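You operate a simulated robot arm through the tools that you are given. There is no shell and no other tool.

The job below is to be done with a simulated two-armed robot. You get a single attempt, and the scene is never put back.

Task
Slide the rail clamp to the knee end and lay the yellow pad on its tray.
Fine: slacken the knob to slide; tighten it again before the pad goes on; the tray stays in the clamp.

The check looks at the end state, three seconds after you hand in, the way a careful person would. Anything else that was tipped, shoved, dropped, spilled or broken makes it a failure.

Robot
Two 6-joint arms with two-finger grippers on one trunk that stands fixed in place. Base frame: the origin is at the foot of the trunk, x ahead of it, y to its left, z up. Readings come in m, degrees, newtons and seconds.
The left shoulder is at [0.07, 0.148, 1.228], the right one opposite. With the tool pointing down near the work surface each hand reaches from about 0.22 to 0.5 m from the base axis, measured 20 degrees to its own side. Payload 2.69 kg a hand.
Tool frame (each hand has its own): the origin (TCP) lies between the finger pads and is the grasp point; the fingertips stand 0.02 m ahead of it; z points along the fingers, y is the line along which they close. The gripper opens to 0.1 m; its body begins 0.063 m behind the TCP.
Orientation is that of the tool frame in the base frame, as a unit quaternion [x, y, z, w]. With the fingers straight down and closing along the base's y, the tool's x points along the base's -x, its y along +y and its z along -z.

Tools
- The arms move only by the tool move_arm. It takes "left_plan", "right_plan" or both (then of equal length, played together; a hand with none holds still); each is text: rows parted by semicolons, each of 7 numbers parted by spaces: the gripper command, from -1 (shut) to 1 (fully open), values between in proportion, then the shift along the base's x, y, z in units of 40 mm (1.0 is 40 mm), then the turn, a rotation vector about the base's x, y, z in units of 6 degrees (1.0 is 6 degrees). In form: jaw x y z wx wy wz; .... A call has 1 to 20 rows; each row shifts and turns the commanded pose from where the row before left it. A call with a number of a shift or a turn outside -1 to 1 is refused whole. Each row takes 0.2 s and may step no farther than 0.05 m and 8.6 degrees from the row before; otherwise, or with a gripper value out of range, the whole call is refused. Where a pose cannot be reached the arm comes as near as it can. A force on the tool above 40 N (or 10 N above the force at the start of the call, whichever is more), or a blocked arm, ends the call early, and 0.2 s more pass. The fingers move at their own pace (about 0.045 m/s each) and stop on an object; they squeeze with about 21 N. The grip force told is the motor's: it shows also when the fingers shut on nothing. Time passes only in rows, and 0.2 s behind the last, so rows that do not move let the fingers close. It gives the time, the measured TCP pose, the force on the tool (base axes), the opening and the grip force at its end, in the units of the frame above (readings bear some noise), with the torque about the TCP (base axes, N m) and any sound that the robot's microphone picked up.
- Cameras (640 x 400 px; columns grow to the right, rows downward): "scene" is now at [0.1092, 0.0406, 1.4295]; the picture's right is [0.59, -0.81, 0.00], its down [-0.66, -0.48, -0.58] and it looks along [0.47, 0.34, -0.81] (base axes); focal length 336 px, centre (320, 200). "left" rides on the left gripper at [0.07, 0.019, -0.099] in its tool frame; the picture's right is [-0.26, 0.97, 0.00], its down [-0.75, -0.20, -0.63] and it looks along [-0.61, -0.16, 0.78] (tool axes); focal length 230 px, centre (320, 200). "right" rides on the right gripper at [0.07, -0.018, -0.099] in its tool frame; the picture's right is [0.26, 0.97, 0.00], its down [-0.75, 0.20, -0.63] and it looks along [-0.61, 0.16, 0.78] (tool axes); focal length 230 px, centre (320, 200). There is no depth. A picture from a camera that has moved, and an enlarged one, comes with that camera's place and axes in the base frame and with its lens.
- grab_frame(camera): a new picture of that camera. The clock stands still meanwhile.
- slide_trunk(by): slides the trunk up (or, below 0, down) by that many m; the arms and the scene camera ride with it, the base frame stays. It gives what a move gives, with no picture.
- pan_tilt(pan, tilt): turns the head with the scene camera to pan (to the left, within 86 degrees either way) and tilt (down, from -29 to 69), counted from straight ahead of the robot. It gives what a move gives.
- close_up(camera, box): a new picture of the part [left, top, right, bottom] of that camera's present view, enlarged. The clock stands still meanwhile.
- close_job(): hands the job in; it is judged then, once.

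Places have to be worked out from the pictures, the camera data and where the tool is seen. Open the grippers and draw the arms clear of the work before you hand the job in, unless the task says otherwise.

The tools are called after "Emit:" as a command line: name --argument value ..., lists and objects as JSON in quotes. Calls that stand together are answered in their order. move_arm: Moves the arms, as the interface text tells. Its arguments: {"type":"object","properties":{"left_plan":{"type":"string"},"right_plan":{"type":"string"}},"required":[]} The other tools are called the same way: slide_trunk (by) moves the trunk up or down; pan_tilt (pan, tilt) turns the head that bears the scene camera; grab_frame (camera) takes a picture; close_up (camera, box) takes an enlarged picture of a part of a camera's view; close_job () hands the job in.

At the start:

```text
clock: 0.0
left_tool_pos: [0.2509, 0.3612, 0.9771]
left_tcp_rot: [0.0, 1.0, -0.001, -0.001]
left_contact_force: [-0.2, 0.8, 0.3]
left_ft_torque: [0.0, -0.05, 0.0]
left_finger_gap: 0.0998
left_grip_force: 0.0
right_tool_pos: [0.4991, 0.1005, 1.108]
right_tcp_rot: [0.0, 1.0, 0.0, 0.0]
right_contact_force: [-0.2, -0.3, -0.2]
right_ft_torque: [0.03, 0.02, 0.0]
right_finger_gap: 0.0998
right_grip_force: 0.0
trunk travel left (down, up): [-0.786, 0.154]
head pan, tilt (commanded): [36.0, 54.5]
```

scene: 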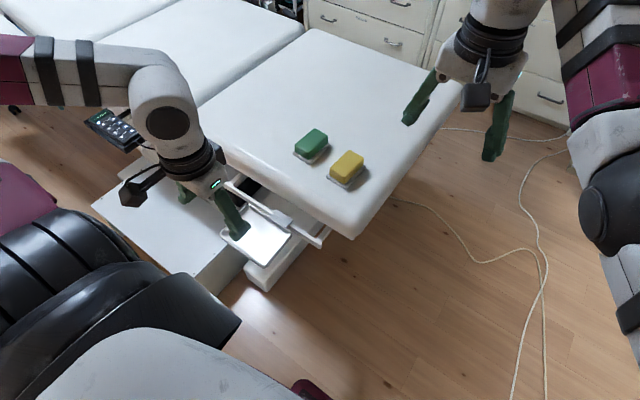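
right: 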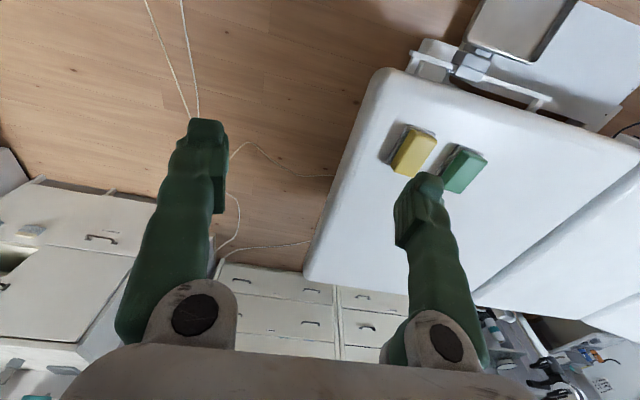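
left: 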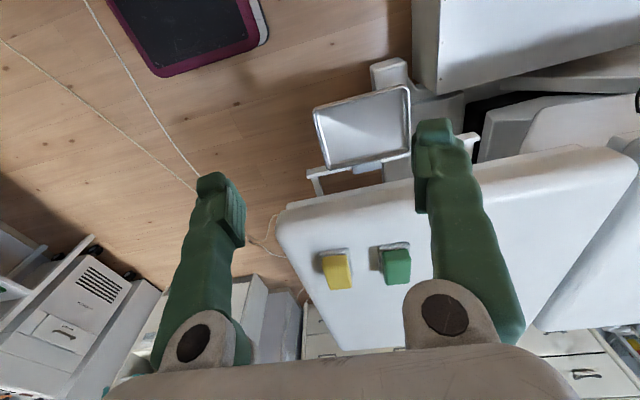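

I start by looking closely at the rail, clamp and tray near the couch edge, before any motion.

Emit:
close_up --camera "scene" --box '[160, 110, 400, 300]'

Emit:
close_up --camera "left" --box '[240, 40, 560, 300]'

Emit:
close_up --camera "right" --box '[340, 0, 640, 220]'

```text
2.11 times, centred on (280, 205) of scene
camera zoom: at [0.1092, 0.0406, 1.4295], right [0.59, -0.81, 0.0], down [-0.66, -0.48, -0.58], along [0.47, 0.34, -0.81], focal length 707 px, centre (404, 190)
```

zoom: 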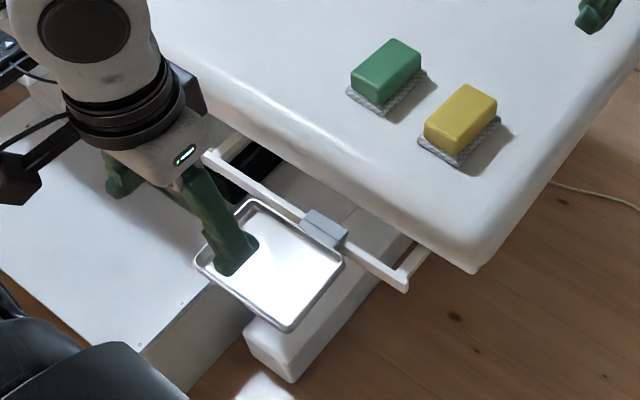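

```text
1.54 times, centred on (400, 170) of left
camera zoom: at [0.1812, 0.3784, 1.0759], right [0.26, 0.97, 0.0], down [0.75, -0.2, 0.63], along [0.61, -0.16, -0.78], focal length 354 px, centre (197, 246)
```

zoom: 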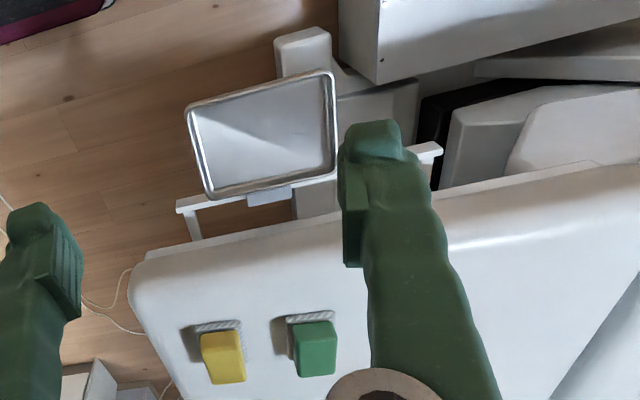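

```text
1.82 times, centred on (490, 110) of right
camera zoom: at [0.4303, 0.0827, 1.2068], right [-0.26, 0.97, 0.0], down [0.75, 0.2, 0.63], along [0.61, 0.16, -0.78], focal length 418 px, centre (11, 364)
```

zoom: 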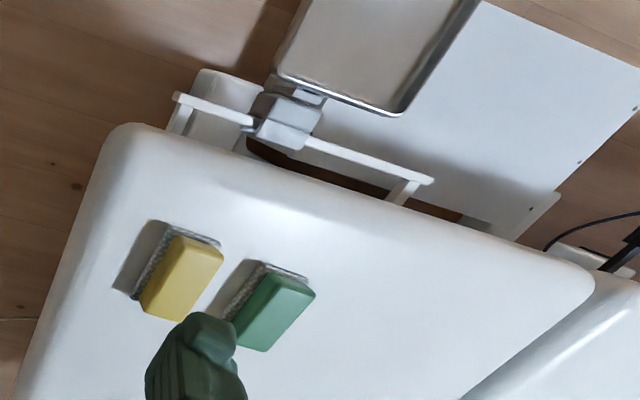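

The rail runs along the couch's near edge with a clamp and tray near its right part. I need to know which end is the "knee" end and where the knob is, so I turn the head to survey the couch.

Emit:
pan_tilt --pan 70 --tilt 35

Emit:
grab_frame --camera "scene"

Emit:
pan_tilt --pan 20 --tilt 30

Emit:
grab_frame --camera "scene"

```text
clock: 1.0
left_tool_pos: [0.252, 0.3607, 0.9786]
left_tcp_rot: [-0.001, 1.0, 0.001, 0.0]
left_contact_force: [-0.6, 0.8, -0.2]
left_ft_torque: [-0.01, 0.02, -0.05]
left_finger_gap: 0.1001
left_grip_force: 0.2
right_tool_pos: [0.5001, 0.1008, 1.1077]
right_tcp_rot: [0.0, 1.0, 0.0, 0.0]
right_contact_force: [0.1, 0.6, 0.9]
right_ft_torque: [0.04, -0.01, 0.02]
right_finger_gap: 0.0998
right_grip_force: 0.0
trunk travel left (down, up): [-0.786, 0.154]
head pan, tilt (commanded): [70.0, 35.0]
```

```text
taken
camera scene: at [0.0807, 0.0806, 1.4571], right [0.94, -0.34, 0.0], down [-0.2, -0.54, -0.82], along [0.28, 0.77, -0.57], focal length 336 px, centre (320, 200)
```

scene: 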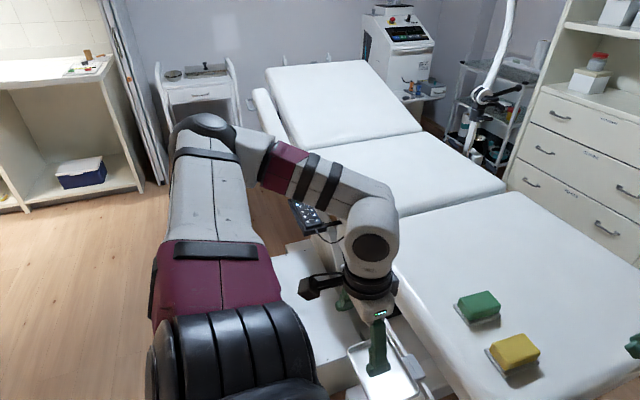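

```text
clock: 2.2
left_tool_pos: [0.2512, 0.3617, 0.9769]
left_tcp_rot: [-0.001, 1.0, 0.0, 0.0]
left_contact_force: [0.5, 0.0, 0.3]
left_ft_torque: [-0.01, -0.02, 0.02]
left_finger_gap: 0.0997
left_grip_force: 0.2
right_tool_pos: [0.4993, 0.101, 1.1074]
right_tcp_rot: [-0.001, 1.0, 0.0, 0.0]
right_contact_force: [-0.2, -0.1, -0.6]
right_ft_torque: [0.02, -0.01, -0.03]
right_finger_gap: 0.1
right_grip_force: 0.2
trunk travel left (down, up): [-0.786, 0.154]
head pan, tilt (commanded): [20.0, 30.0]
```

```text
taken
camera scene: at [0.1355, 0.0289, 1.4649], right [0.34, -0.94, 0.0], down [-0.47, -0.17, -0.87], along [0.81, 0.3, -0.5], focal length 336 px, centre (320, 200)
```

scene: 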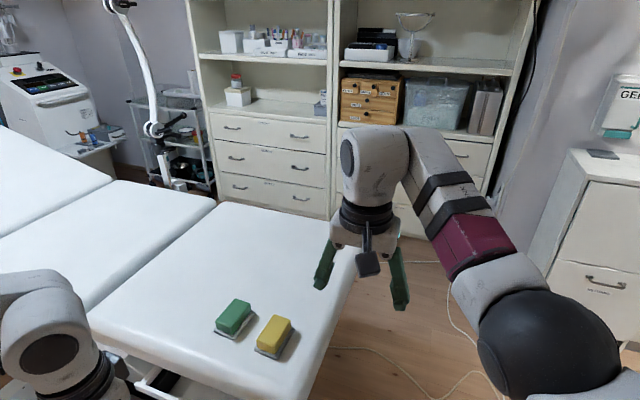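

The couch's raised back section is at the far left, so the section with the rail is the leg section: its knee end is to the left (+y, toward the seat section) and the foot end is on the right. I move the left hand up and away so I can see the clamp and knob clearly.

Emit:
move_arm --left_plan "1 0 0 1 0 0 0; 1 0 0.5 1 0 0 0; 1 0 1 0.5 0 0 0; 1 0 1 0 0 0 0; 1 0 0.5 0 0 0 0"

Emit:
pan_tilt --pan 48 --tilt 60

Emit:
grab_frame --camera "scene"

Emit:
grab_frame --camera "left"

```text
clock: 3.4
left_tool_pos: [0.3091, 0.4007, 1.0547]
left_tcp_rot: [-0.001, 1.0, -0.001, 0.0]
left_contact_force: [0.3, 0.3, -0.2]
left_ft_torque: [0.01, -0.03, 0.01]
left_finger_gap: 0.1
left_grip_force: 0.1
left hand out of reach, approached as far as the arm can: row 1, 2, 3, 4, 5
right_tool_pos: [0.5001, 0.1027, 1.1074]
right_tcp_rot: [0.0, 1.0, -0.001, 0.0]
right_contact_force: [0.2, -0.5, -0.2]
right_ft_torque: [-0.01, -0.02, 0.0]
right_finger_gap: 0.1
right_grip_force: 0.1
trunk travel left (down, up): [-0.786, 0.154]
head pan, tilt (commanded): [20.0, 30.0]
```

```text
clock: 4.3
left_tool_pos: [0.308, 0.3993, 1.0543]
left_tcp_rot: [-0.001, 1.0, 0.0, -0.001]
left_contact_force: [0.9, -0.2, -0.1]
left_ft_torque: [0.0, -0.02, 0.0]
left_finger_gap: 0.1
left_grip_force: 0.0
right_tool_pos: [0.4995, 0.1012, 1.1081]
right_tcp_rot: [0.0, 1.0, 0.0, 0.0]
right_contact_force: [0.1, -0.2, 1.0]
right_ft_torque: [-0.01, 0.02, 0.0]
right_finger_gap: 0.1
right_grip_force: 0.1
trunk travel left (down, up): [-0.786, 0.154]
head pan, tilt (commanded): [48.0, 60.0]
```

```text
taken
camera scene: at [0.0952, 0.0473, 1.4229], right [0.74, -0.67, 0.0], down [-0.58, -0.64, -0.5], along [0.34, 0.37, -0.87], focal length 336 px, centre (320, 200)
```

scene: 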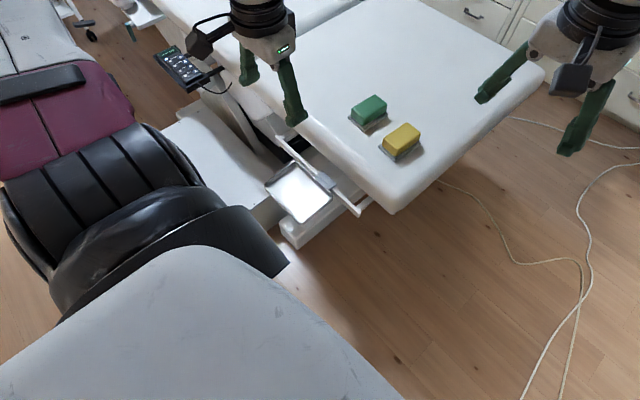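

```text
taken
camera left: at [0.2391, 0.4165, 1.1534], right [0.26, 0.97, 0.0], down [0.75, -0.2, 0.63], along [0.61, -0.16, -0.78], focal length 230 px, centre (320, 200)
```

left: 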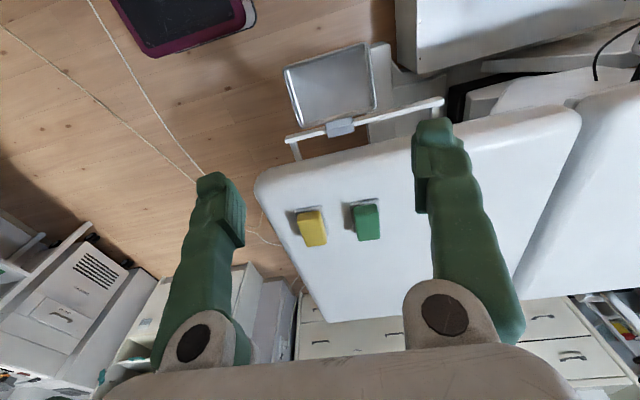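

Now the rail is mostly clear. I enlarge the clamp in both views to find the knob.

Emit:
close_up --camera "scene" --box '[250, 120, 390, 230]'

Emit:
close_up --camera "left" --box '[270, 30, 460, 170]'

Emit:
close_up --camera "right" --box '[400, 0, 580, 120]'

```text
3.64 times, centred on (320, 175) of scene
camera zoom: at [0.0952, 0.0473, 1.4229], right [0.74, -0.67, 0.0], down [-0.58, -0.64, -0.5], along [0.34, 0.37, -0.87], focal length 1221 px, centre (320, 291)
```

zoom: 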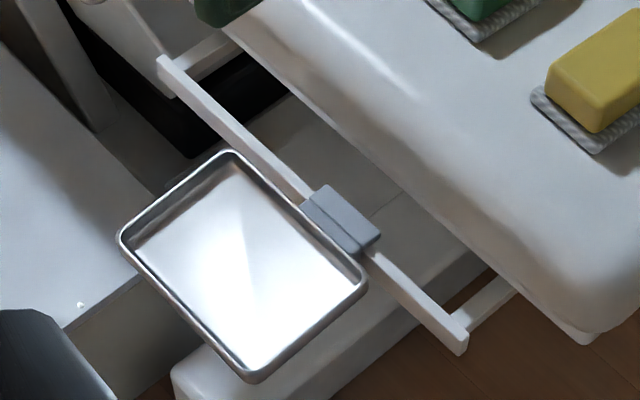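

```text
2.86 times, centred on (365, 100) of left
camera zoom: at [0.2391, 0.4165, 1.1534], right [0.26, 0.97, 0.0], down [0.75, -0.2, 0.63], along [0.61, -0.16, -0.78], focal length 657 px, centre (191, 486)
```

zoom: 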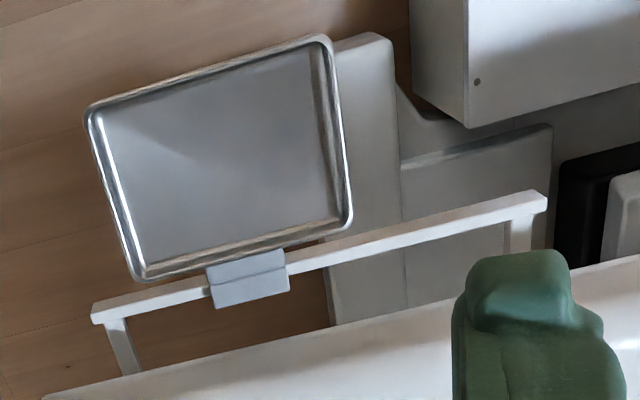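

```text
3.33 times, centred on (490, 60) of right
camera zoom: at [0.4303, 0.0825, 1.2068], right [-0.26, 0.97, 0.0], down [0.75, 0.2, 0.63], along [0.61, 0.16, -0.78], focal length 767 px, centre (-247, 667)
```

zoom: 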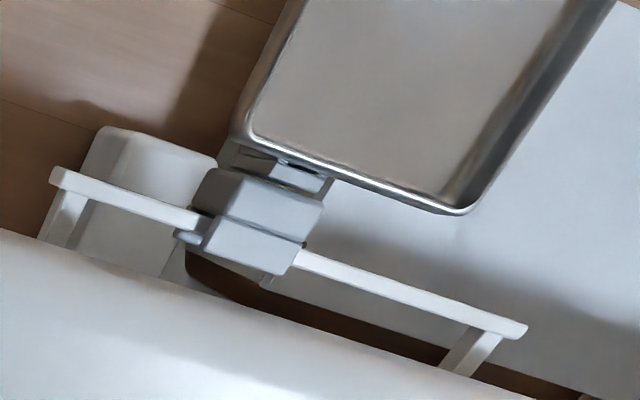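

Rail is roughly parallel to base y at x≈0.44, y≈0.28–0.63, z≈0.645; clamp at y≈0.41; tray centre near [0.35, 0.41, 0.68]. I still can't see a knob, so I enlarge more.

Emit:
close_up --camera "right" --box '[440, 30, 520, 90]'

Emit:
close_up --camera "scene" --box '[290, 150, 360, 200]'

Emit:
close_up --camera "left" --box '[300, 90, 380, 150]'

```text
6.67 times, centred on (480, 60) of right
camera zoom: at [0.4303, 0.0825, 1.2068], right [-0.26, 0.97, 0.0], down [0.75, 0.2, 0.63], along [0.61, 0.16, -0.78], focal length 1534 px, centre (-747, 1133)
```

zoom: 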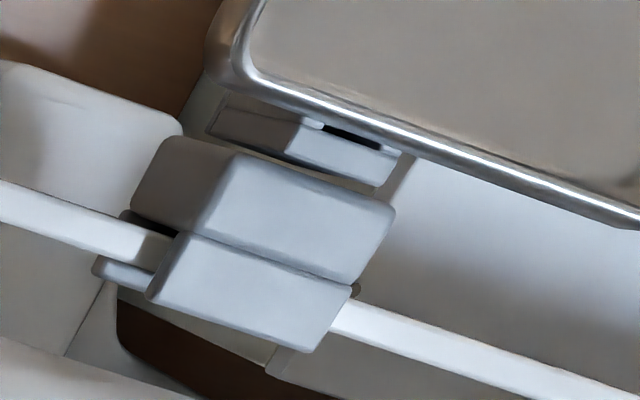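

```text
8.00 times, centred on (325, 175) of scene
camera zoom: at [0.0952, 0.0473, 1.4229], right [0.74, -0.67, 0.0], down [-0.58, -0.64, -0.5], along [0.34, 0.37, -0.87], focal length 2687 px, centre (280, 400)
```

zoom: 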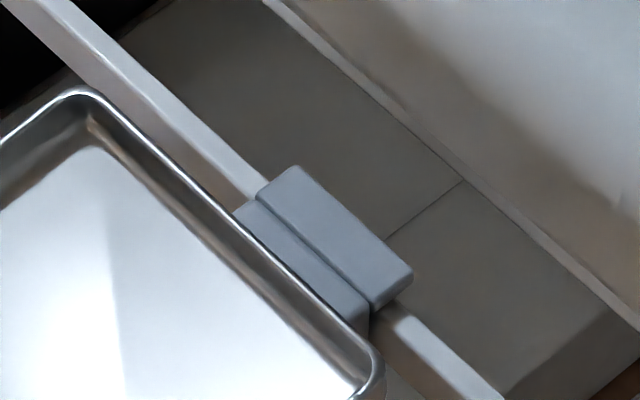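

```text
6.67 times, centred on (340, 120) of left
camera zoom: at [0.2391, 0.4165, 1.1534], right [0.26, 0.97, 0.0], down [0.75, -0.2, 0.63], along [0.61, -0.16, -0.78], focal length 1534 px, centre (187, 733)
```

zoom: 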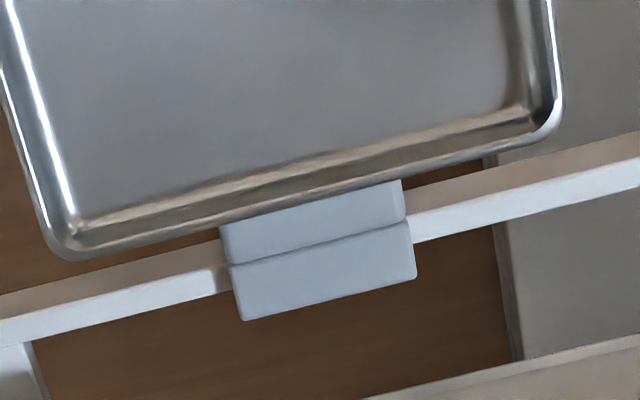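

The clamp body wraps the rail and the tray hangs on the robot side; the knob must be below or hidden behind the tray. I'll swing the right hand round at the foot end (free floor space) so its camera looks along +y at the clamp from low down.

Emit:
move_arm --right_plan "1 -0.25 -0.3 -0.5 0 0 1; 1 -0.25 -0.3 -0.5 0 0 1; 1 -0.25 -0.3 -0.5 0 0 1; 1 -0.25 -0.3 -0.5 0 0 1; 1 -0.25 -0.2 -0.5 0 0 1; 1 -0.25 -0.1 -0.5 0 0 1; 1 -0.25 -0.1 -0.5 0 0 1; 1 -0.25 -0.1 -0.5 0 0 1; 1 -0.25 0 -0.5 0 0 1; 1 -0.25 0 -0.5 0 0 1; 1 -0.25 0 -0.5 0 0 1; 1 -0.25 0 -0.5 0 0 1; 1 -0.25 0 -0.5 0 0 1; 1 -0.25 0 -0.5 0 0 1; 1 -0.25 0 -0.5 0 0 1"

Emit:
grab_frame --camera "right"

Emit:
grab_frame --camera "scene"

```text
clock: 7.7
left_tool_pos: [0.3089, 0.4, 1.0558]
left_tcp_rot: [-0.001, 1.0, 0.0, 0.001]
left_contact_force: [-0.8, 1.6, -0.3]
left_ft_torque: [0.01, -0.01, 0.01]
left_finger_gap: 0.1001
left_grip_force: 0.0
right_tool_pos: [0.4502, 0.159, 1.1164]
right_tcp_rot: [-0.32, 0.947, 0.003, 0.019]
right_contact_force: [-0.6, 0.0, 1.0]
right_ft_torque: [-0.03, -0.01, 0.0]
right_finger_gap: 0.0999
right_grip_force: 0.1
right hand out of reach, approached as far as the arm can: row 1, 2, 3, 4, 5, 6, 7, 8, 9, 10, 11, 12, 13, 14, 15
trunk travel left (down, up): [-0.786, 0.154]
head pan, tilt (commanded): [48.0, 60.0]
stopped in row 15 (right hand): the arm was blocked; the commanded pose is now the measured one
```

```text
taken
camera right: at [0.4044, 0.1009, 1.2138], right [-0.79, 0.61, -0.02], down [0.45, 0.6, 0.66], along [0.41, 0.51, -0.75], focal length 230 px, centre (320, 200)
```

right: 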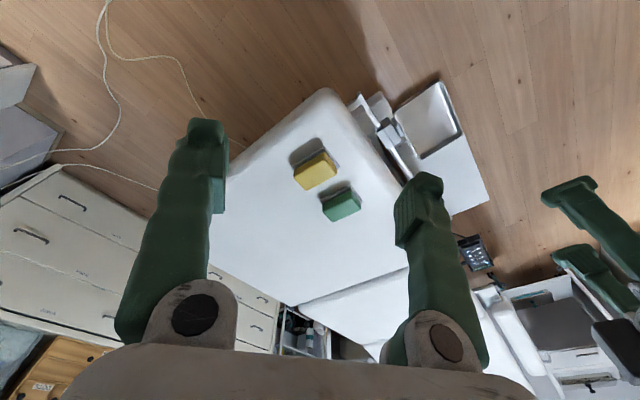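

```text
taken
camera scene: at [0.0952, 0.0474, 1.4228], right [0.74, -0.67, 0.0], down [-0.58, -0.64, -0.5], along [0.33, 0.37, -0.87], focal length 336 px, centre (320, 200)
```

scene: 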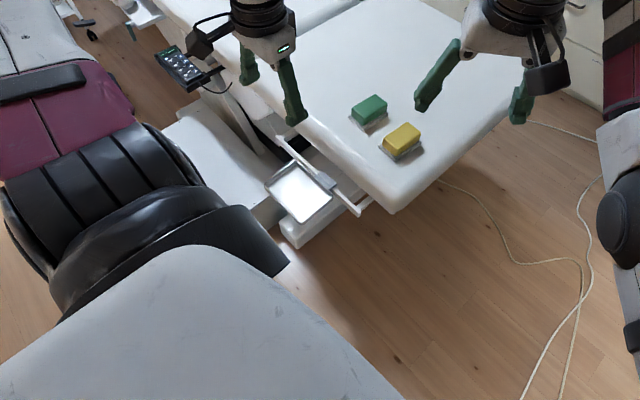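

The right arm barely followed (stopped at a joint limit, it seems). I try a small plain move straight down and toward the robot with no turn, to learn what it can do.

Emit:
move_arm --right_plan "1 0 0 -0.5 0 0 0; 1 0 0 -0.5 0 0 0; 1 0 0 -0.5 0 0 0"

```text
clock: 8.7
left_tool_pos: [0.3093, 0.3996, 1.0541]
left_tcp_rot: [-0.001, 1.0, 0.0, 0.001]
left_contact_force: [0.5, -0.2, 0.0]
left_ft_torque: [0.0, -0.02, -0.03]
left_finger_gap: 0.1001
left_grip_force: 0.1
right_tool_pos: [0.4726, 0.1593, 1.0676]
right_tcp_rot: [-0.287, 0.958, 0.005, 0.019]
right_contact_force: [0.1, 0.5, 0.4]
right_ft_torque: [-0.01, 0.01, -0.03]
right_finger_gap: 0.1001
right_grip_force: 0.0
right hand out of reach, approached as far as the arm can: row 1, 2, 3
trunk travel left (down, up): [-0.786, 0.154]
head pan, tilt (commanded): [48.0, 60.0]
stopped in row 3 (right hand): the arm was blocked; the commanded pose is now the measured one
```

It moved but drifted; a wrist or shoulder limit seems active with this yaw. I undo the yaw and shift the right hand toward its own side.

Emit:
move_arm --right_plan "1 0 -0.5 0 0 0 -1; 1 0 -0.5 0 0 0 -1; 1 0 -0.5 0 0 0 -1; 1 0 -0.5 0 0 0 -1; 1 0 -0.5 0 0 0 -1; 1 0 -0.5 0 0 0 -0.6"

```text
clock: 10.1
left_tool_pos: [0.3093, 0.3988, 1.0554]
left_tcp_rot: [-0.001, 1.0, 0.001, 0.0]
left_contact_force: [-0.5, 0.6, -0.2]
left_ft_torque: [0.01, -0.01, -0.03]
left_finger_gap: 0.1
left_grip_force: 0.1
right_tool_pos: [0.5254, 0.0809, 1.0957]
right_tcp_rot: [-0.003, 1.0, 0.001, 0.015]
right_contact_force: [0.1, 0.1, 0.0]
right_ft_torque: [0.03, -0.02, 0.0]
right_finger_gap: 0.0998
right_grip_force: 0.0
right hand out of reach, approached as far as the arm can: row 1, 2, 3, 4, 5, 6
trunk travel left (down, up): [-0.786, 0.154]
head pan, tilt (commanded): [48.0, 60.0]
```

Still not following. I probe single directions in small steps to map the right arm's usable region.

Emit:
move_arm --right_plan "1 0 0 -0.5 0 0 0"

Emit:
move_arm --right_plan "1 0 -0.5 0 0 0 0"

Emit:
move_arm --right_plan "1 -0.5 0 0 0 0 0"

```text
clock: 10.5
left_tool_pos: [0.3103, 0.4011, 1.0538]
left_tcp_rot: [0.0, 1.0, -0.001, 0.0]
left_contact_force: [1.0, 0.2, -0.3]
left_ft_torque: [-0.01, 0.03, 0.03]
left_finger_gap: 0.0997
left_grip_force: 0.0
right_tool_pos: [0.5307, 0.0855, 1.0775]
right_tcp_rot: [-0.004, 1.0, -0.001, 0.017]
right_contact_force: [-0.1, -0.2, -0.2]
right_ft_torque: [0.0, 0.0, 0.0]
right_finger_gap: 0.1
right_grip_force: 0.1
right hand out of reach, approached as far as the arm can: row 1
trunk travel left (down, up): [-0.786, 0.154]
head pan, tilt (commanded): [48.0, 60.0]
```

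```text
clock: 10.9
left_tool_pos: [0.309, 0.3987, 1.0554]
left_tcp_rot: [-0.001, 1.0, 0.0, 0.001]
left_contact_force: [-0.1, -0.1, 0.3]
left_ft_torque: [0.03, 0.01, 0.02]
left_finger_gap: 0.1002
left_grip_force: 0.0
right_tool_pos: [0.5391, 0.0696, 1.0815]
right_tcp_rot: [-0.003, 1.0, 0.0, 0.018]
right_contact_force: [0.1, -0.2, 0.0]
right_ft_torque: [0.0, 0.03, -0.01]
right_finger_gap: 0.1001
right_grip_force: 0.0
right hand out of reach, approached as far as the arm can: row 1
trunk travel left (down, up): [-0.786, 0.154]
head pan, tilt (commanded): [48.0, 60.0]
```

```text
clock: 11.3
left_tool_pos: [0.3094, 0.3995, 1.055]
left_tcp_rot: [0.0, 1.0, -0.001, 0.001]
left_contact_force: [-0.8, -0.3, -0.2]
left_ft_torque: [-0.05, -0.02, 0.03]
left_finger_gap: 0.0998
left_grip_force: 0.2
right_tool_pos: [0.5346, 0.0744, 1.0857]
right_tcp_rot: [-0.003, 1.0, 0.0, 0.016]
right_contact_force: [0.5, 0.2, 0.3]
right_ft_torque: [0.0, -0.02, 0.02]
right_finger_gap: 0.1001
right_grip_force: 0.1
right hand out of reach, approached as far as the arm can: row 1
trunk travel left (down, up): [-0.786, 0.154]
head pan, tilt (commanded): [48.0, 60.0]
```

The right hand seems stuck against a limit pushing it outward. I look at the right arm's posture with the head, and test the left arm going straight down a little.

Emit:
pan_tilt --pan 0 --tilt 35

Emit:
grab_frame --camera "scene"

Emit:
move_arm --left_plan "1 0 0 -0.5 0 0 0; 1 0 0 -0.5 0 0 0"

```text
clock: 12.5
left_tool_pos: [0.3098, 0.3995, 1.0544]
left_tcp_rot: [-0.001, 1.0, 0.001, 0.0]
left_contact_force: [-0.3, 0.5, -0.5]
left_ft_torque: [0.0, -0.01, -0.01]
left_finger_gap: 0.1002
left_grip_force: 0.1
right_tool_pos: [0.5347, 0.075, 1.0842]
right_tcp_rot: [-0.004, 1.0, 0.0, 0.018]
right_contact_force: [-0.3, -0.7, -0.2]
right_ft_torque: [0.02, 0.02, 0.0]
right_finger_gap: 0.1
right_grip_force: 0.0
trunk travel left (down, up): [-0.786, 0.154]
head pan, tilt (commanded): [0.0, 35.0]
```

```text
taken
camera scene: at [0.1385, -0.0018, 1.4571], right [0.0, -1.0, 0.0], down [-0.57, 0.0, -0.82], along [0.82, 0.0, -0.57], focal length 336 px, centre (320, 200)
```

scene: 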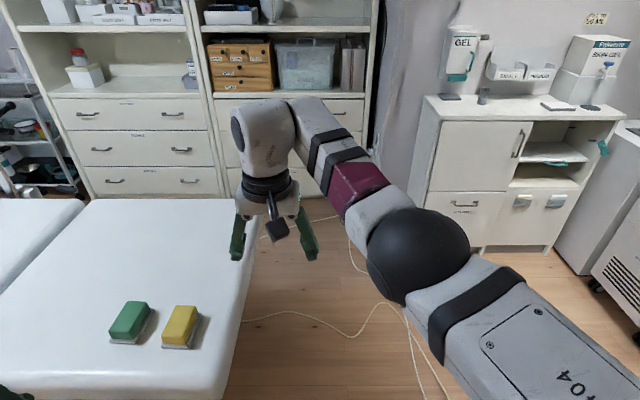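

```text
clock: 13.1
left_tool_pos: [0.3098, 0.4, 1.0123]
left_tcp_rot: [-0.001, 1.0, -0.001, 0.0]
left_contact_force: [-0.8, 0.5, -0.2]
left_ft_torque: [0.02, -0.02, -0.02]
left_finger_gap: 0.1001
left_grip_force: 0.0
right_tool_pos: [0.5357, 0.0747, 1.0848]
right_tcp_rot: [-0.004, 1.0, -0.001, 0.017]
right_contact_force: [0.0, 0.2, 0.2]
right_ft_torque: [0.0, 0.01, 0.03]
right_finger_gap: 0.1001
right_grip_force: 0.0
trunk travel left (down, up): [-0.786, 0.154]
head pan, tilt (commanded): [0.0, 35.0]
```

Left moves down freely; the right one is limited at height by its wrist, so lower should free it. I lower the right hand straight down beside the couch end.

Emit:
move_arm --right_plan "1 0 -0.2 -0.5 0 0 0; 1 0 -0.2 -0.5 0 0 0; 1 0 0 -0.5 0 0 0; 1 0 0 -0.5 0 0 0; 1 0 0 -0.5 0 0 0; 1 0 0 -0.5 0 0 0"

```text
clock: 14.5
left_tool_pos: [0.3081, 0.4005, 1.0129]
left_tcp_rot: [-0.001, 1.0, 0.0, 0.0]
left_contact_force: [0.4, 0.3, 0.7]
left_ft_torque: [0.01, 0.02, 0.0]
left_finger_gap: 0.1001
left_grip_force: 0.0
right_tool_pos: [0.5447, 0.0699, 1.0138]
right_tcp_rot: [-0.004, 1.0, 0.0, 0.02]
right_contact_force: [0.0, 0.1, 0.3]
right_ft_torque: [0.0, 0.04, -0.02]
right_finger_gap: 0.0998
right_grip_force: 0.1
right hand out of reach, approached as far as the arm can: row 1, 2, 4, 5, 6
trunk travel left (down, up): [-0.786, 0.154]
head pan, tilt (commanded): [0.0, 35.0]
```

It is at z≈1.01 now. I try coming back toward the robot while descending further.

Emit:
move_arm --right_plan "1 -0.5 -0.3 -0.3 0 0 0; 1 -0.5 -0.3 -0.3 0 0 0; 1 -0.5 -0.3 -0.3 0 0 0; 1 -0.5 -0.3 -0.3 0 0 0"

Emit:
grab_frame --camera "scene"

```text
clock: 15.5
left_tool_pos: [0.3086, 0.3996, 1.0142]
left_tcp_rot: [-0.001, 1.0, 0.0, 0.0]
left_contact_force: [0.6, -0.1, 0.2]
left_ft_torque: [-0.03, 0.03, -0.01]
left_finger_gap: 0.0999
left_grip_force: 0.1
right_tool_pos: [0.5423, 0.0718, 1.0099]
right_tcp_rot: [-0.004, 1.0, 0.002, 0.018]
right_contact_force: [-0.4, 0.4, -0.3]
right_ft_torque: [-0.05, 0.01, 0.0]
right_finger_gap: 0.0999
right_grip_force: 0.1
right hand out of reach, approached as far as the arm can: row 1, 2, 3, 4
trunk travel left (down, up): [-0.786, 0.154]
head pan, tilt (commanded): [0.0, 35.0]
```

```text
taken
camera scene: at [0.1386, -0.002, 1.4572], right [0.0, -1.0, 0.0], down [-0.57, 0.0, -0.82], along [0.82, 0.0, -0.57], focal length 336 px, centre (320, 200)
```

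scene: 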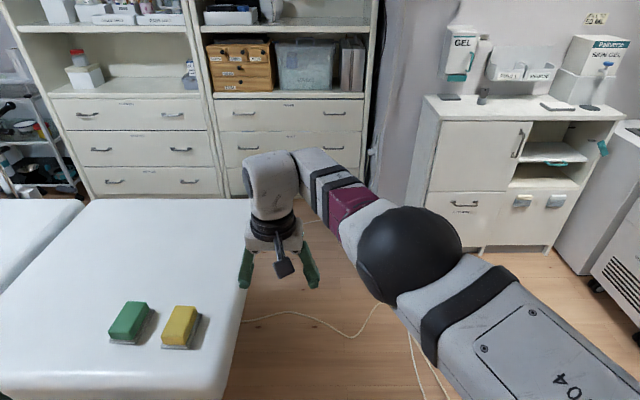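

The right arm isn't needed yet; I leave it beside the couch end. With the left arm I'll back off toward the robot (clear of the tray at x≈0.30–0.41, y≈0.345–0.49), then lower the trunk so the left wrist camera can look under the tray.

Emit:
move_arm --left_plan "1 -0.5 0 -0.5 0 0 0; 1 -0.5 0 -0.5 0 0 0; 1 -0.5 0 -0.5 0 0 0; 1 -0.5 0 -0.5 0 0 0; 1 0 0 0 0 0 0"

```text
clock: 16.7
left_tool_pos: [0.2296, 0.4008, 0.9341]
left_tcp_rot: [0.0, 1.0, -0.001, -0.001]
left_contact_force: [0.2, -0.3, -0.1]
left_ft_torque: [0.03, -0.03, 0.02]
left_finger_gap: 0.1
left_grip_force: 0.1
right_tool_pos: [0.5425, 0.0713, 1.0102]
right_tcp_rot: [-0.004, 1.0, 0.001, 0.018]
right_contact_force: [0.0, 0.6, 0.1]
right_ft_torque: [-0.01, -0.01, 0.0]
right_finger_gap: 0.0998
right_grip_force: 0.1
trunk travel left (down, up): [-0.786, 0.154]
head pan, tilt (commanded): [0.0, 35.0]
```

The left hand is at [0.23, 0.40, 0.934], clear of the tray. I lower the trunk by 0.2 m.

Emit:
slide_trunk --by -0.2

Emit:
pan_tilt --pan 48 --tilt 50

Emit:
grab_frame --camera "scene"

Emit:
grab_frame --camera "left"

Emit:
grab_frame --camera "right"

```text
clock: 18.9
left_tool_pos: [0.2306, 0.4004, 0.735]
left_tcp_rot: [0.0, 1.0, -0.001, -0.001]
left_contact_force: [0.6, -0.2, 0.6]
left_ft_torque: [-0.03, -0.01, 0.04]
left_finger_gap: 0.1
left_grip_force: 0.0
right_tool_pos: [0.5421, 0.0716, 0.8099]
right_tcp_rot: [-0.003, 1.0, 0.001, 0.017]
right_contact_force: [-0.3, 0.2, 0.0]
right_ft_torque: [-0.02, -0.02, 0.02]
right_finger_gap: 0.0998
right_grip_force: 0.0
trunk travel left (down, up): [-0.586, 0.354]
head pan, tilt (commanded): [0.0, 35.0]
```

```text
clock: 20.0
left_tool_pos: [0.2297, 0.4005, 0.7357]
left_tcp_rot: [0.0, 1.0, 0.0, 0.0]
left_contact_force: [-0.3, -0.3, -0.5]
left_ft_torque: [0.03, -0.02, 0.0]
left_finger_gap: 0.1001
left_grip_force: 0.1
right_tool_pos: [0.5427, 0.0714, 0.8099]
right_tcp_rot: [-0.003, 1.0, 0.0, 0.017]
right_contact_force: [-0.2, 0.0, -0.8]
right_ft_torque: [0.03, -0.01, -0.02]
right_finger_gap: 0.0998
right_grip_force: 0.1
trunk travel left (down, up): [-0.586, 0.354]
head pan, tilt (commanded): [48.0, 50.0]
```

```text
taken
camera scene: at [0.1021, 0.055, 1.2354], right [0.74, -0.67, 0.0], down [-0.51, -0.57, -0.64], along [0.43, 0.48, -0.77], focal length 336 px, centre (320, 200)
```

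scene: 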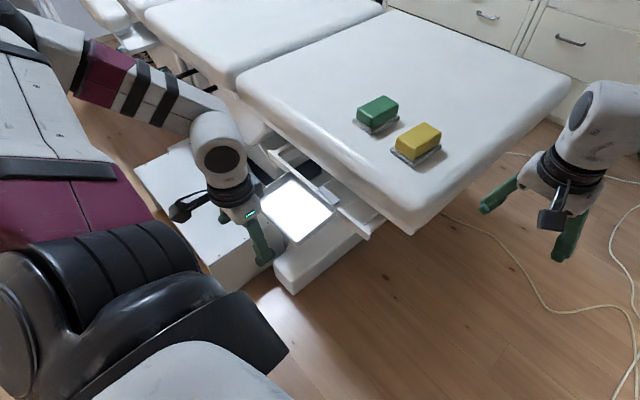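

```text
taken
camera left: at [0.1598, 0.4172, 0.834], right [0.26, 0.97, 0.0], down [0.75, -0.2, 0.63], along [0.61, -0.16, -0.78], focal length 230 px, centre (320, 200)
```

left: 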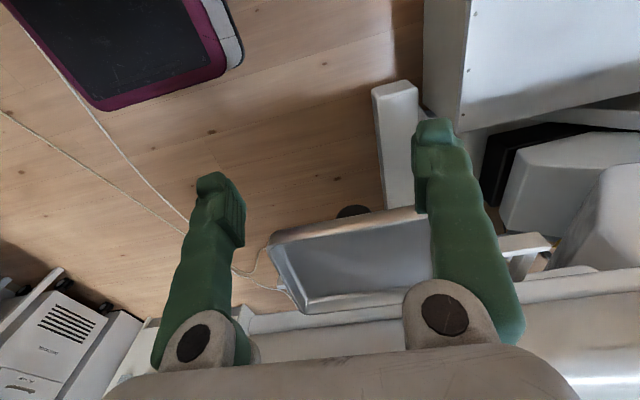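

```text
taken
camera right: at [0.4706, 0.0526, 0.9071], right [-0.26, 0.96, -0.01], down [0.73, 0.2, 0.66], along [0.63, 0.17, -0.76], focal length 230 px, centre (320, 200)
```

right: 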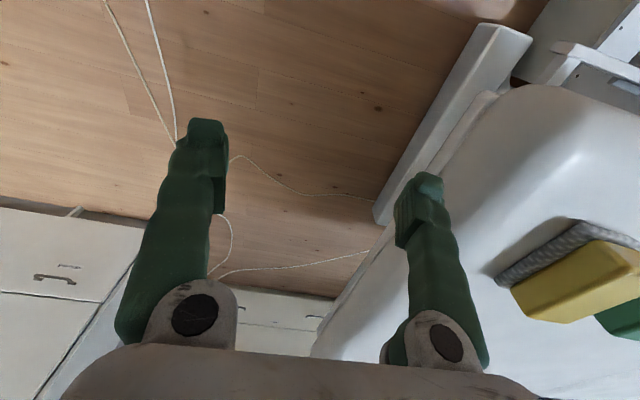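

I see a dark round shape at (352, 212) in the left view, peeking out below the tray's near edge – likely the knob. I zoom in on it.

Emit:
close_up --camera "left" --box '[260, 170, 440, 330]'

Emit:
close_up --camera "scene" --box '[240, 120, 400, 260]'

```text
2.50 times, centred on (350, 250) of left
camera zoom: at [0.1598, 0.4172, 0.834], right [0.26, 0.97, 0.0], down [0.75, -0.2, 0.63], along [0.61, -0.16, -0.78], focal length 575 px, centre (245, 75)
```

zoom: 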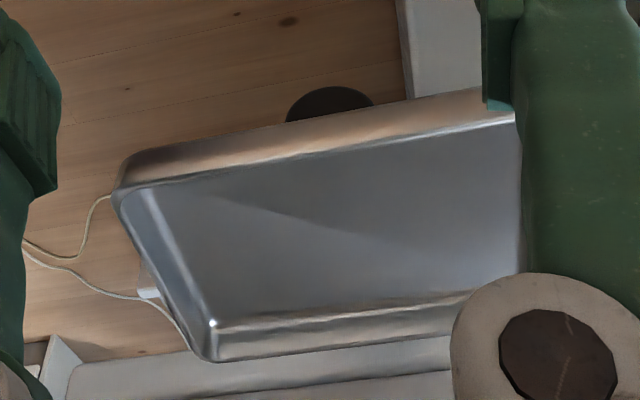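

```text
2.86 times, centred on (320, 190) of scene
camera zoom: at [0.1021, 0.055, 1.2354], right [0.74, -0.67, 0.0], down [-0.51, -0.57, -0.64], along [0.43, 0.48, -0.77], focal length 960 px, centre (320, 229)
```

zoom: 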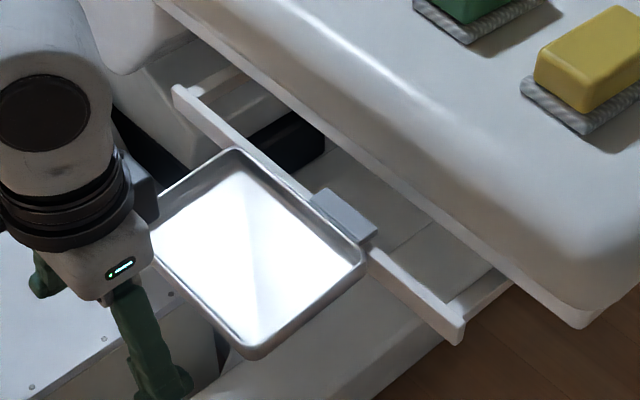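

The knob (dark disc, ~45 mm wide, y≈0.408) sits under the tray. I pitch the left hand forward and lower it so its camera looks almost level under the tray.

Emit:
move_arm --left_plan "1 -0.1 0 -0.3 0 -0.9 0; 1 -0.1 0 -0.3 0 -0.9 0; 1 -0.1 0 -0.3 0 -0.9 0; 1 -0.1 0 -0.3 0 -0.9 0; 1 0 0 -0.3 0 -0.9 0; 1 0 0 -0.3 0 -0.9 0; 1 0 0 -0.3 0 -0.9 0; 1 0 0 -0.3 0 -0.9 0"

Emit:
grab_frame --camera "left"

```text
clock: 21.8
left_tool_pos: [0.2148, 0.4004, 0.6353]
left_tcp_rot: [-0.001, 0.929, -0.001, 0.369]
left_contact_force: [0.2, 0.0, -0.5]
left_ft_torque: [0.02, 0.02, 0.0]
left_finger_gap: 0.0999
left_grip_force: 0.2
left hand out of reach, approached as far as the arm can: row 8
right_tool_pos: [0.5426, 0.0724, 0.8096]
right_tcp_rot: [-0.003, 1.0, 0.001, 0.017]
right_contact_force: [-0.5, -1.3, 0.5]
right_ft_torque: [0.0, -0.03, -0.04]
right_finger_gap: 0.0998
right_grip_force: 0.1
trunk travel left (down, up): [-0.586, 0.354]
head pan, tilt (commanded): [48.0, 50.0]
```

```text
taken
camera left: at [0.0966, 0.4174, 0.6599], right [0.19, 0.97, 0.17], down [0.11, -0.2, 0.97], along [0.98, -0.16, -0.15], focal length 230 px, centre (320, 200)
```

left: 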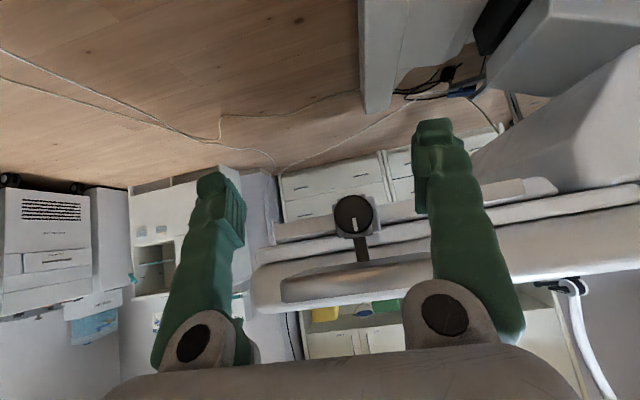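

The knob faces the robot (axis along x) below the tray, with a white pointer line. I zoom in on it.

Emit:
close_up --camera "left" --box '[290, 170, 430, 310]'

Emit:
close_up --camera "left" --box '[325, 185, 385, 245]'

```text
2.86 times, centred on (360, 240) of left
camera zoom: at [0.0966, 0.4174, 0.6599], right [0.19, 0.97, 0.17], down [0.11, -0.2, 0.97], along [0.98, -0.16, -0.15], focal length 657 px, centre (206, 86)
```

zoom: 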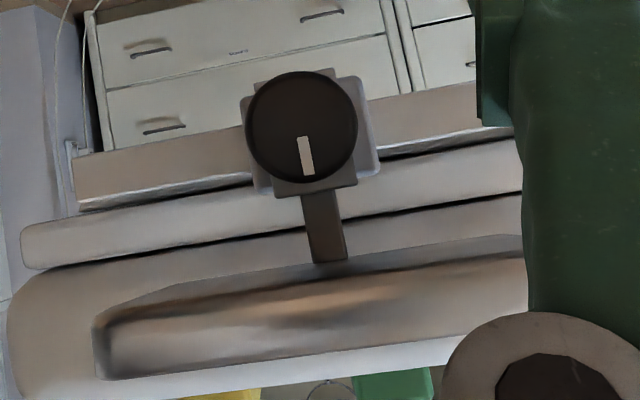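

```text
6.67 times, centred on (355, 215) of left
camera zoom: at [0.0966, 0.4174, 0.6599], right [0.19, 0.97, 0.17], down [0.11, -0.2, 0.97], along [0.98, -0.16, -0.15], focal length 1534 px, centre (87, 100)
```

zoom: 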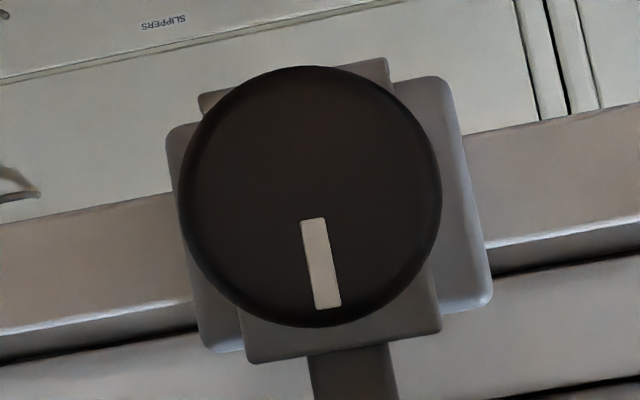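

The knob centre is about [0.345, 0.409, 0.645], radius ~20 mm, axis along x, pointer straight up (+z); tray plate just above it. I need a horizontal tool, so I lower the trunk a bit more and pitch the hand up to level in front of the tray.

Emit:
slide_trunk --by -0.15

Emit:
move_arm --left_plan "1 0 0 0.4 0 -0.8 0; 1 0 0 0.4 0 -0.8 0; 1 0 0 0.4 0 -0.8 0; 1 0 0 0.4 0 -0.8 0; 1 0 0 0.4 0 -0.8 0; 1 0 0 0.4 0 -0.8 0; 1 0 0 0.4 0 -0.8 0; 1 0 0 0.4 0 -0.8 0"

Emit:
grab_frame --camera "left"

Emit:
grab_frame --camera "scene"

```text
clock: 23.6
left_tool_pos: [0.216, 0.4, 0.4866]
left_tcp_rot: [0.0, 0.93, -0.002, 0.368]
left_contact_force: [0.3, -0.2, -0.8]
left_ft_torque: [0.03, -0.02, -0.02]
left_finger_gap: 0.0997
left_grip_force: 0.0
right_tool_pos: [0.5429, 0.072, 0.6606]
right_tcp_rot: [-0.004, 1.0, 0.001, 0.018]
right_contact_force: [-0.2, 0.4, -0.8]
right_ft_torque: [-0.05, -0.04, 0.01]
right_finger_gap: 0.1001
right_grip_force: 0.1
trunk travel left (down, up): [-0.436, 0.504]
head pan, tilt (commanded): [48.0, 50.0]
```

```text
clock: 25.4
left_tool_pos: [0.2255, 0.3975, 0.5765]
left_tcp_rot: [0.002, 0.756, -0.005, 0.654]
left_contact_force: [0.3, 0.5, 0.1]
left_ft_torque: [-0.02, 0.06, -0.02]
left_finger_gap: 0.1002
left_grip_force: 0.0
left hand out of reach, approached as far as the arm can: row 1, 2, 7
right_tool_pos: [0.542, 0.0731, 0.6601]
right_tcp_rot: [-0.003, 1.0, 0.001, 0.017]
right_contact_force: [0.1, 1.1, -0.5]
right_ft_torque: [-0.03, 0.0, -0.01]
right_finger_gap: 0.1001
right_grip_force: 0.1
trunk travel left (down, up): [-0.436, 0.504]
head pan, tilt (commanded): [48.0, 50.0]
```

```text
taken
camera left: at [0.1175, 0.4147, 0.5209], right [0.04, 0.97, 0.25], down [-0.52, -0.19, 0.83], along [0.86, -0.17, 0.49], focal length 230 px, centre (320, 200)
```

left: 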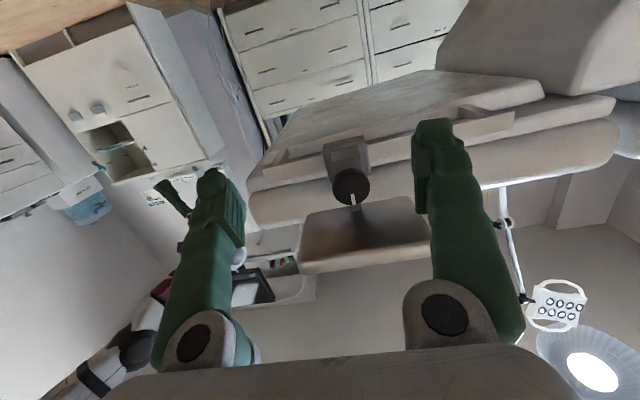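

```text
taken
camera scene: at [0.1019, 0.055, 1.0854], right [0.74, -0.67, 0.0], down [-0.51, -0.57, -0.64], along [0.43, 0.48, -0.77], focal length 336 px, centre (320, 200)
```

scene: 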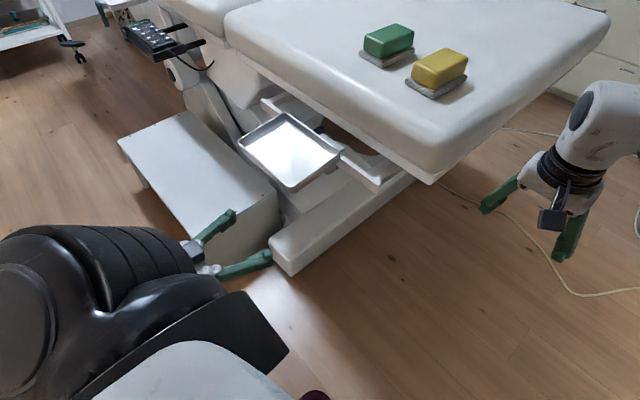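

The hand is now nearly level (8° below horizontal) in front of and below the tray. I zoom on the knob from here.

Emit:
close_up --camera "left" --box '[280, 110, 440, 280]'

Emit:
close_up --camera "scene" --box '[220, 80, 420, 280]'

```text
2.35 times, centred on (360, 195) of left
camera zoom: at [0.1175, 0.4147, 0.5209], right [0.04, 0.97, 0.25], down [-0.52, -0.19, 0.83], along [0.86, -0.17, 0.49], focal length 541 px, centre (226, 212)
```

zoom: 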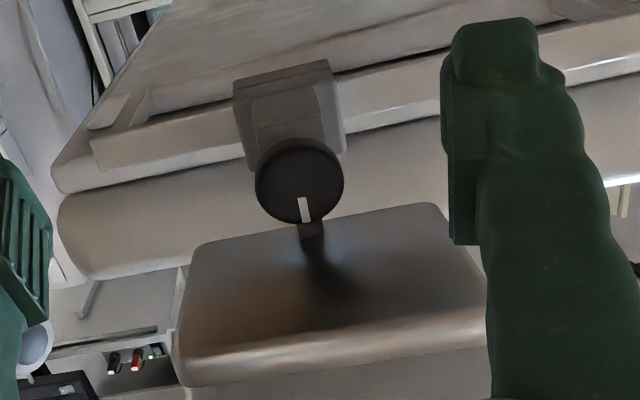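

```text
2.00 times, centred on (320, 180) of scene
camera zoom: at [0.1019, 0.055, 1.0854], right [0.74, -0.67, 0.0], down [-0.51, -0.57, -0.64], along [0.43, 0.48, -0.77], focal length 672 px, centre (320, 240)
```

zoom: 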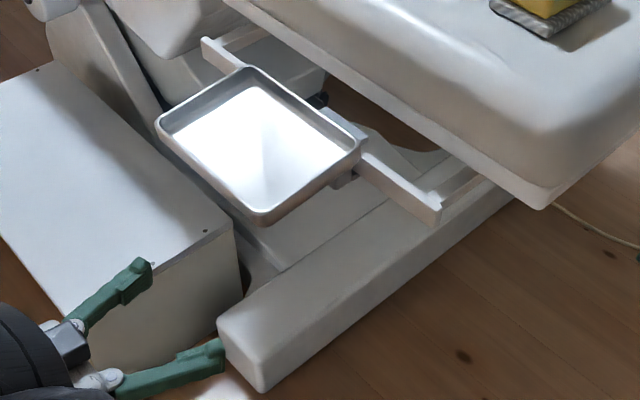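

Triangulating both views: knob front face centre ≈ [0.350, 0.409, 0.645], radius ≈ 21 mm, tray underside ≈ z 0.695. I level the tool and bring it to about x=0.28 in line with the knob, fingers open either side.

Emit:
move_arm --left_plan "1 0.1 0.1 0.6 0 -0.7 0; 1 0.1 0.1 0.6 0 -0.7 0; 1 0.4 0.1 0.5 0 0 0; 1 0.4 0 0 0 0 0; 1 0.3 0 0 0 0 0; 1 0 0 0 0 0 0"

Emit:
grab_frame --camera "left"

Emit:
grab_frame --camera "scene"

```text
clock: 26.8
left_tool_pos: [0.2709, 0.4327, 0.6188]
left_tcp_rot: [0.001, 0.707, -0.003, 0.707]
left_contact_force: [-0.3, 0.3, -0.4]
left_ft_torque: [-0.02, -0.03, -0.01]
left_finger_gap: 0.1002
left_grip_force: 0.0
left hand out of reach, approached as far as the arm can: row 1, 2, 3
right_tool_pos: [0.5436, 0.0722, 0.6591]
right_tcp_rot: [-0.003, 1.0, 0.001, 0.017]
right_contact_force: [-0.3, 1.3, 0.5]
right_ft_torque: [-0.01, 0.05, -0.01]
right_finger_gap: 0.1001
right_grip_force: 0.1
trunk travel left (down, up): [-0.436, 0.504]
head pan, tilt (commanded): [48.0, 50.0]
```

```text
taken
camera left: at [0.1717, 0.4495, 0.5502], right [0.01, 0.97, 0.25], down [-0.63, -0.19, 0.75], along [0.78, -0.16, 0.61], focal length 230 px, centre (320, 200)
```

left: 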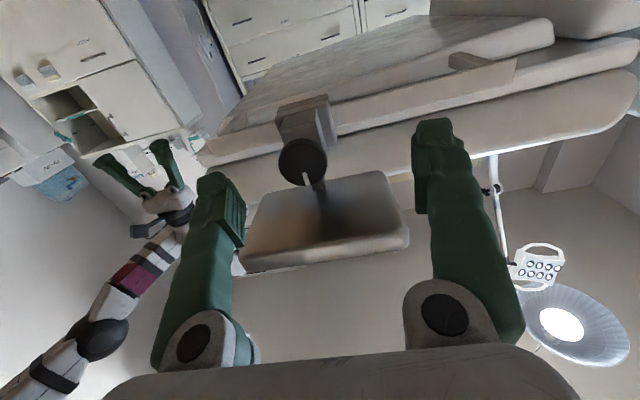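

```text
taken
camera scene: at [0.1018, 0.055, 1.0854], right [0.74, -0.67, 0.0], down [-0.51, -0.57, -0.64], along [0.43, 0.48, -0.77], focal length 336 px, centre (320, 200)
```

scene: 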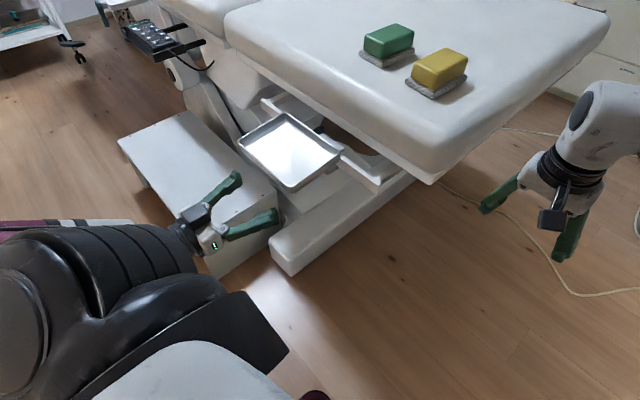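

The tool is level now at [0.271, 0.433, 0.619]; the new view again gives the knob at [0.350, 0.409, 0.6445]. I shift right and up to line up, staying at x≈0.27–0.28.

Emit:
move_arm --left_plan "1 0 -0.3 0.3 0 0 0; 1 0 -0.3 0.35 0 0 0; 1 0.2 0 0 0 0 0; 1 0 0 0 0 0 0"

Emit:
grab_frame --camera "left"

```text
clock: 27.8
left_tool_pos: [0.2792, 0.4319, 0.6191]
left_tcp_rot: [0.001, 0.707, -0.003, 0.707]
left_contact_force: [-0.3, 0.1, -0.5]
left_ft_torque: [0.0, 0.0, 0.03]
left_finger_gap: 0.1003
left_grip_force: 0.0
left hand out of reach, approached as far as the arm can: row 1, 2
right_tool_pos: [0.5424, 0.071, 0.6604]
right_tcp_rot: [-0.003, 1.0, 0.0, 0.017]
right_contact_force: [-0.4, -0.3, -0.9]
right_ft_torque: [-0.01, 0.02, -0.02]
right_finger_gap: 0.1003
right_grip_force: 0.0
trunk travel left (down, up): [-0.436, 0.504]
head pan, tilt (commanded): [48.0, 50.0]
```

```text
taken
camera left: at [0.18, 0.4502, 0.5492], right [0.01, 0.97, 0.25], down [-0.63, -0.19, 0.75], along [0.78, -0.16, 0.61], focal length 230 px, centre (320, 200)
```

left: 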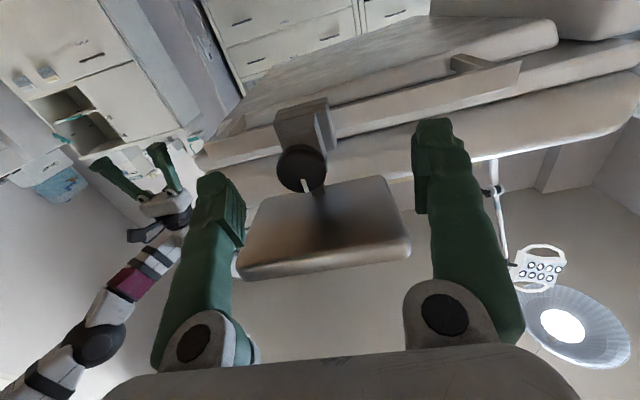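

Up and right are blocked in this arm posture (too close to the shoulder). I'll lower the hand relative to the trunk while shifting right, then raise the trunk to regain the height.

Emit:
move_arm --left_plan "1 0 -0.2 -0.6 0 0 0; 1 0 -0.2 -0.6 0 0 0; 1 0 -0.2 -0.6 0 0 0; 1 0 0 0 0 0 0"

```text
clock: 28.8
left_tool_pos: [0.28, 0.4079, 0.5486]
left_tcp_rot: [-0.001, 0.708, -0.001, 0.706]
left_contact_force: [0.5, -0.3, 0.7]
left_ft_torque: [0.01, -0.04, -0.01]
left_finger_gap: 0.0998
left_grip_force: 0.0
right_tool_pos: [0.5436, 0.0698, 0.6614]
right_tcp_rot: [-0.004, 1.0, 0.001, 0.018]
right_contact_force: [0.0, 0.3, -1.0]
right_ft_torque: [0.01, -0.01, -0.02]
right_finger_gap: 0.1001
right_grip_force: 0.0
trunk travel left (down, up): [-0.436, 0.504]
head pan, tilt (commanded): [48.0, 50.0]
```

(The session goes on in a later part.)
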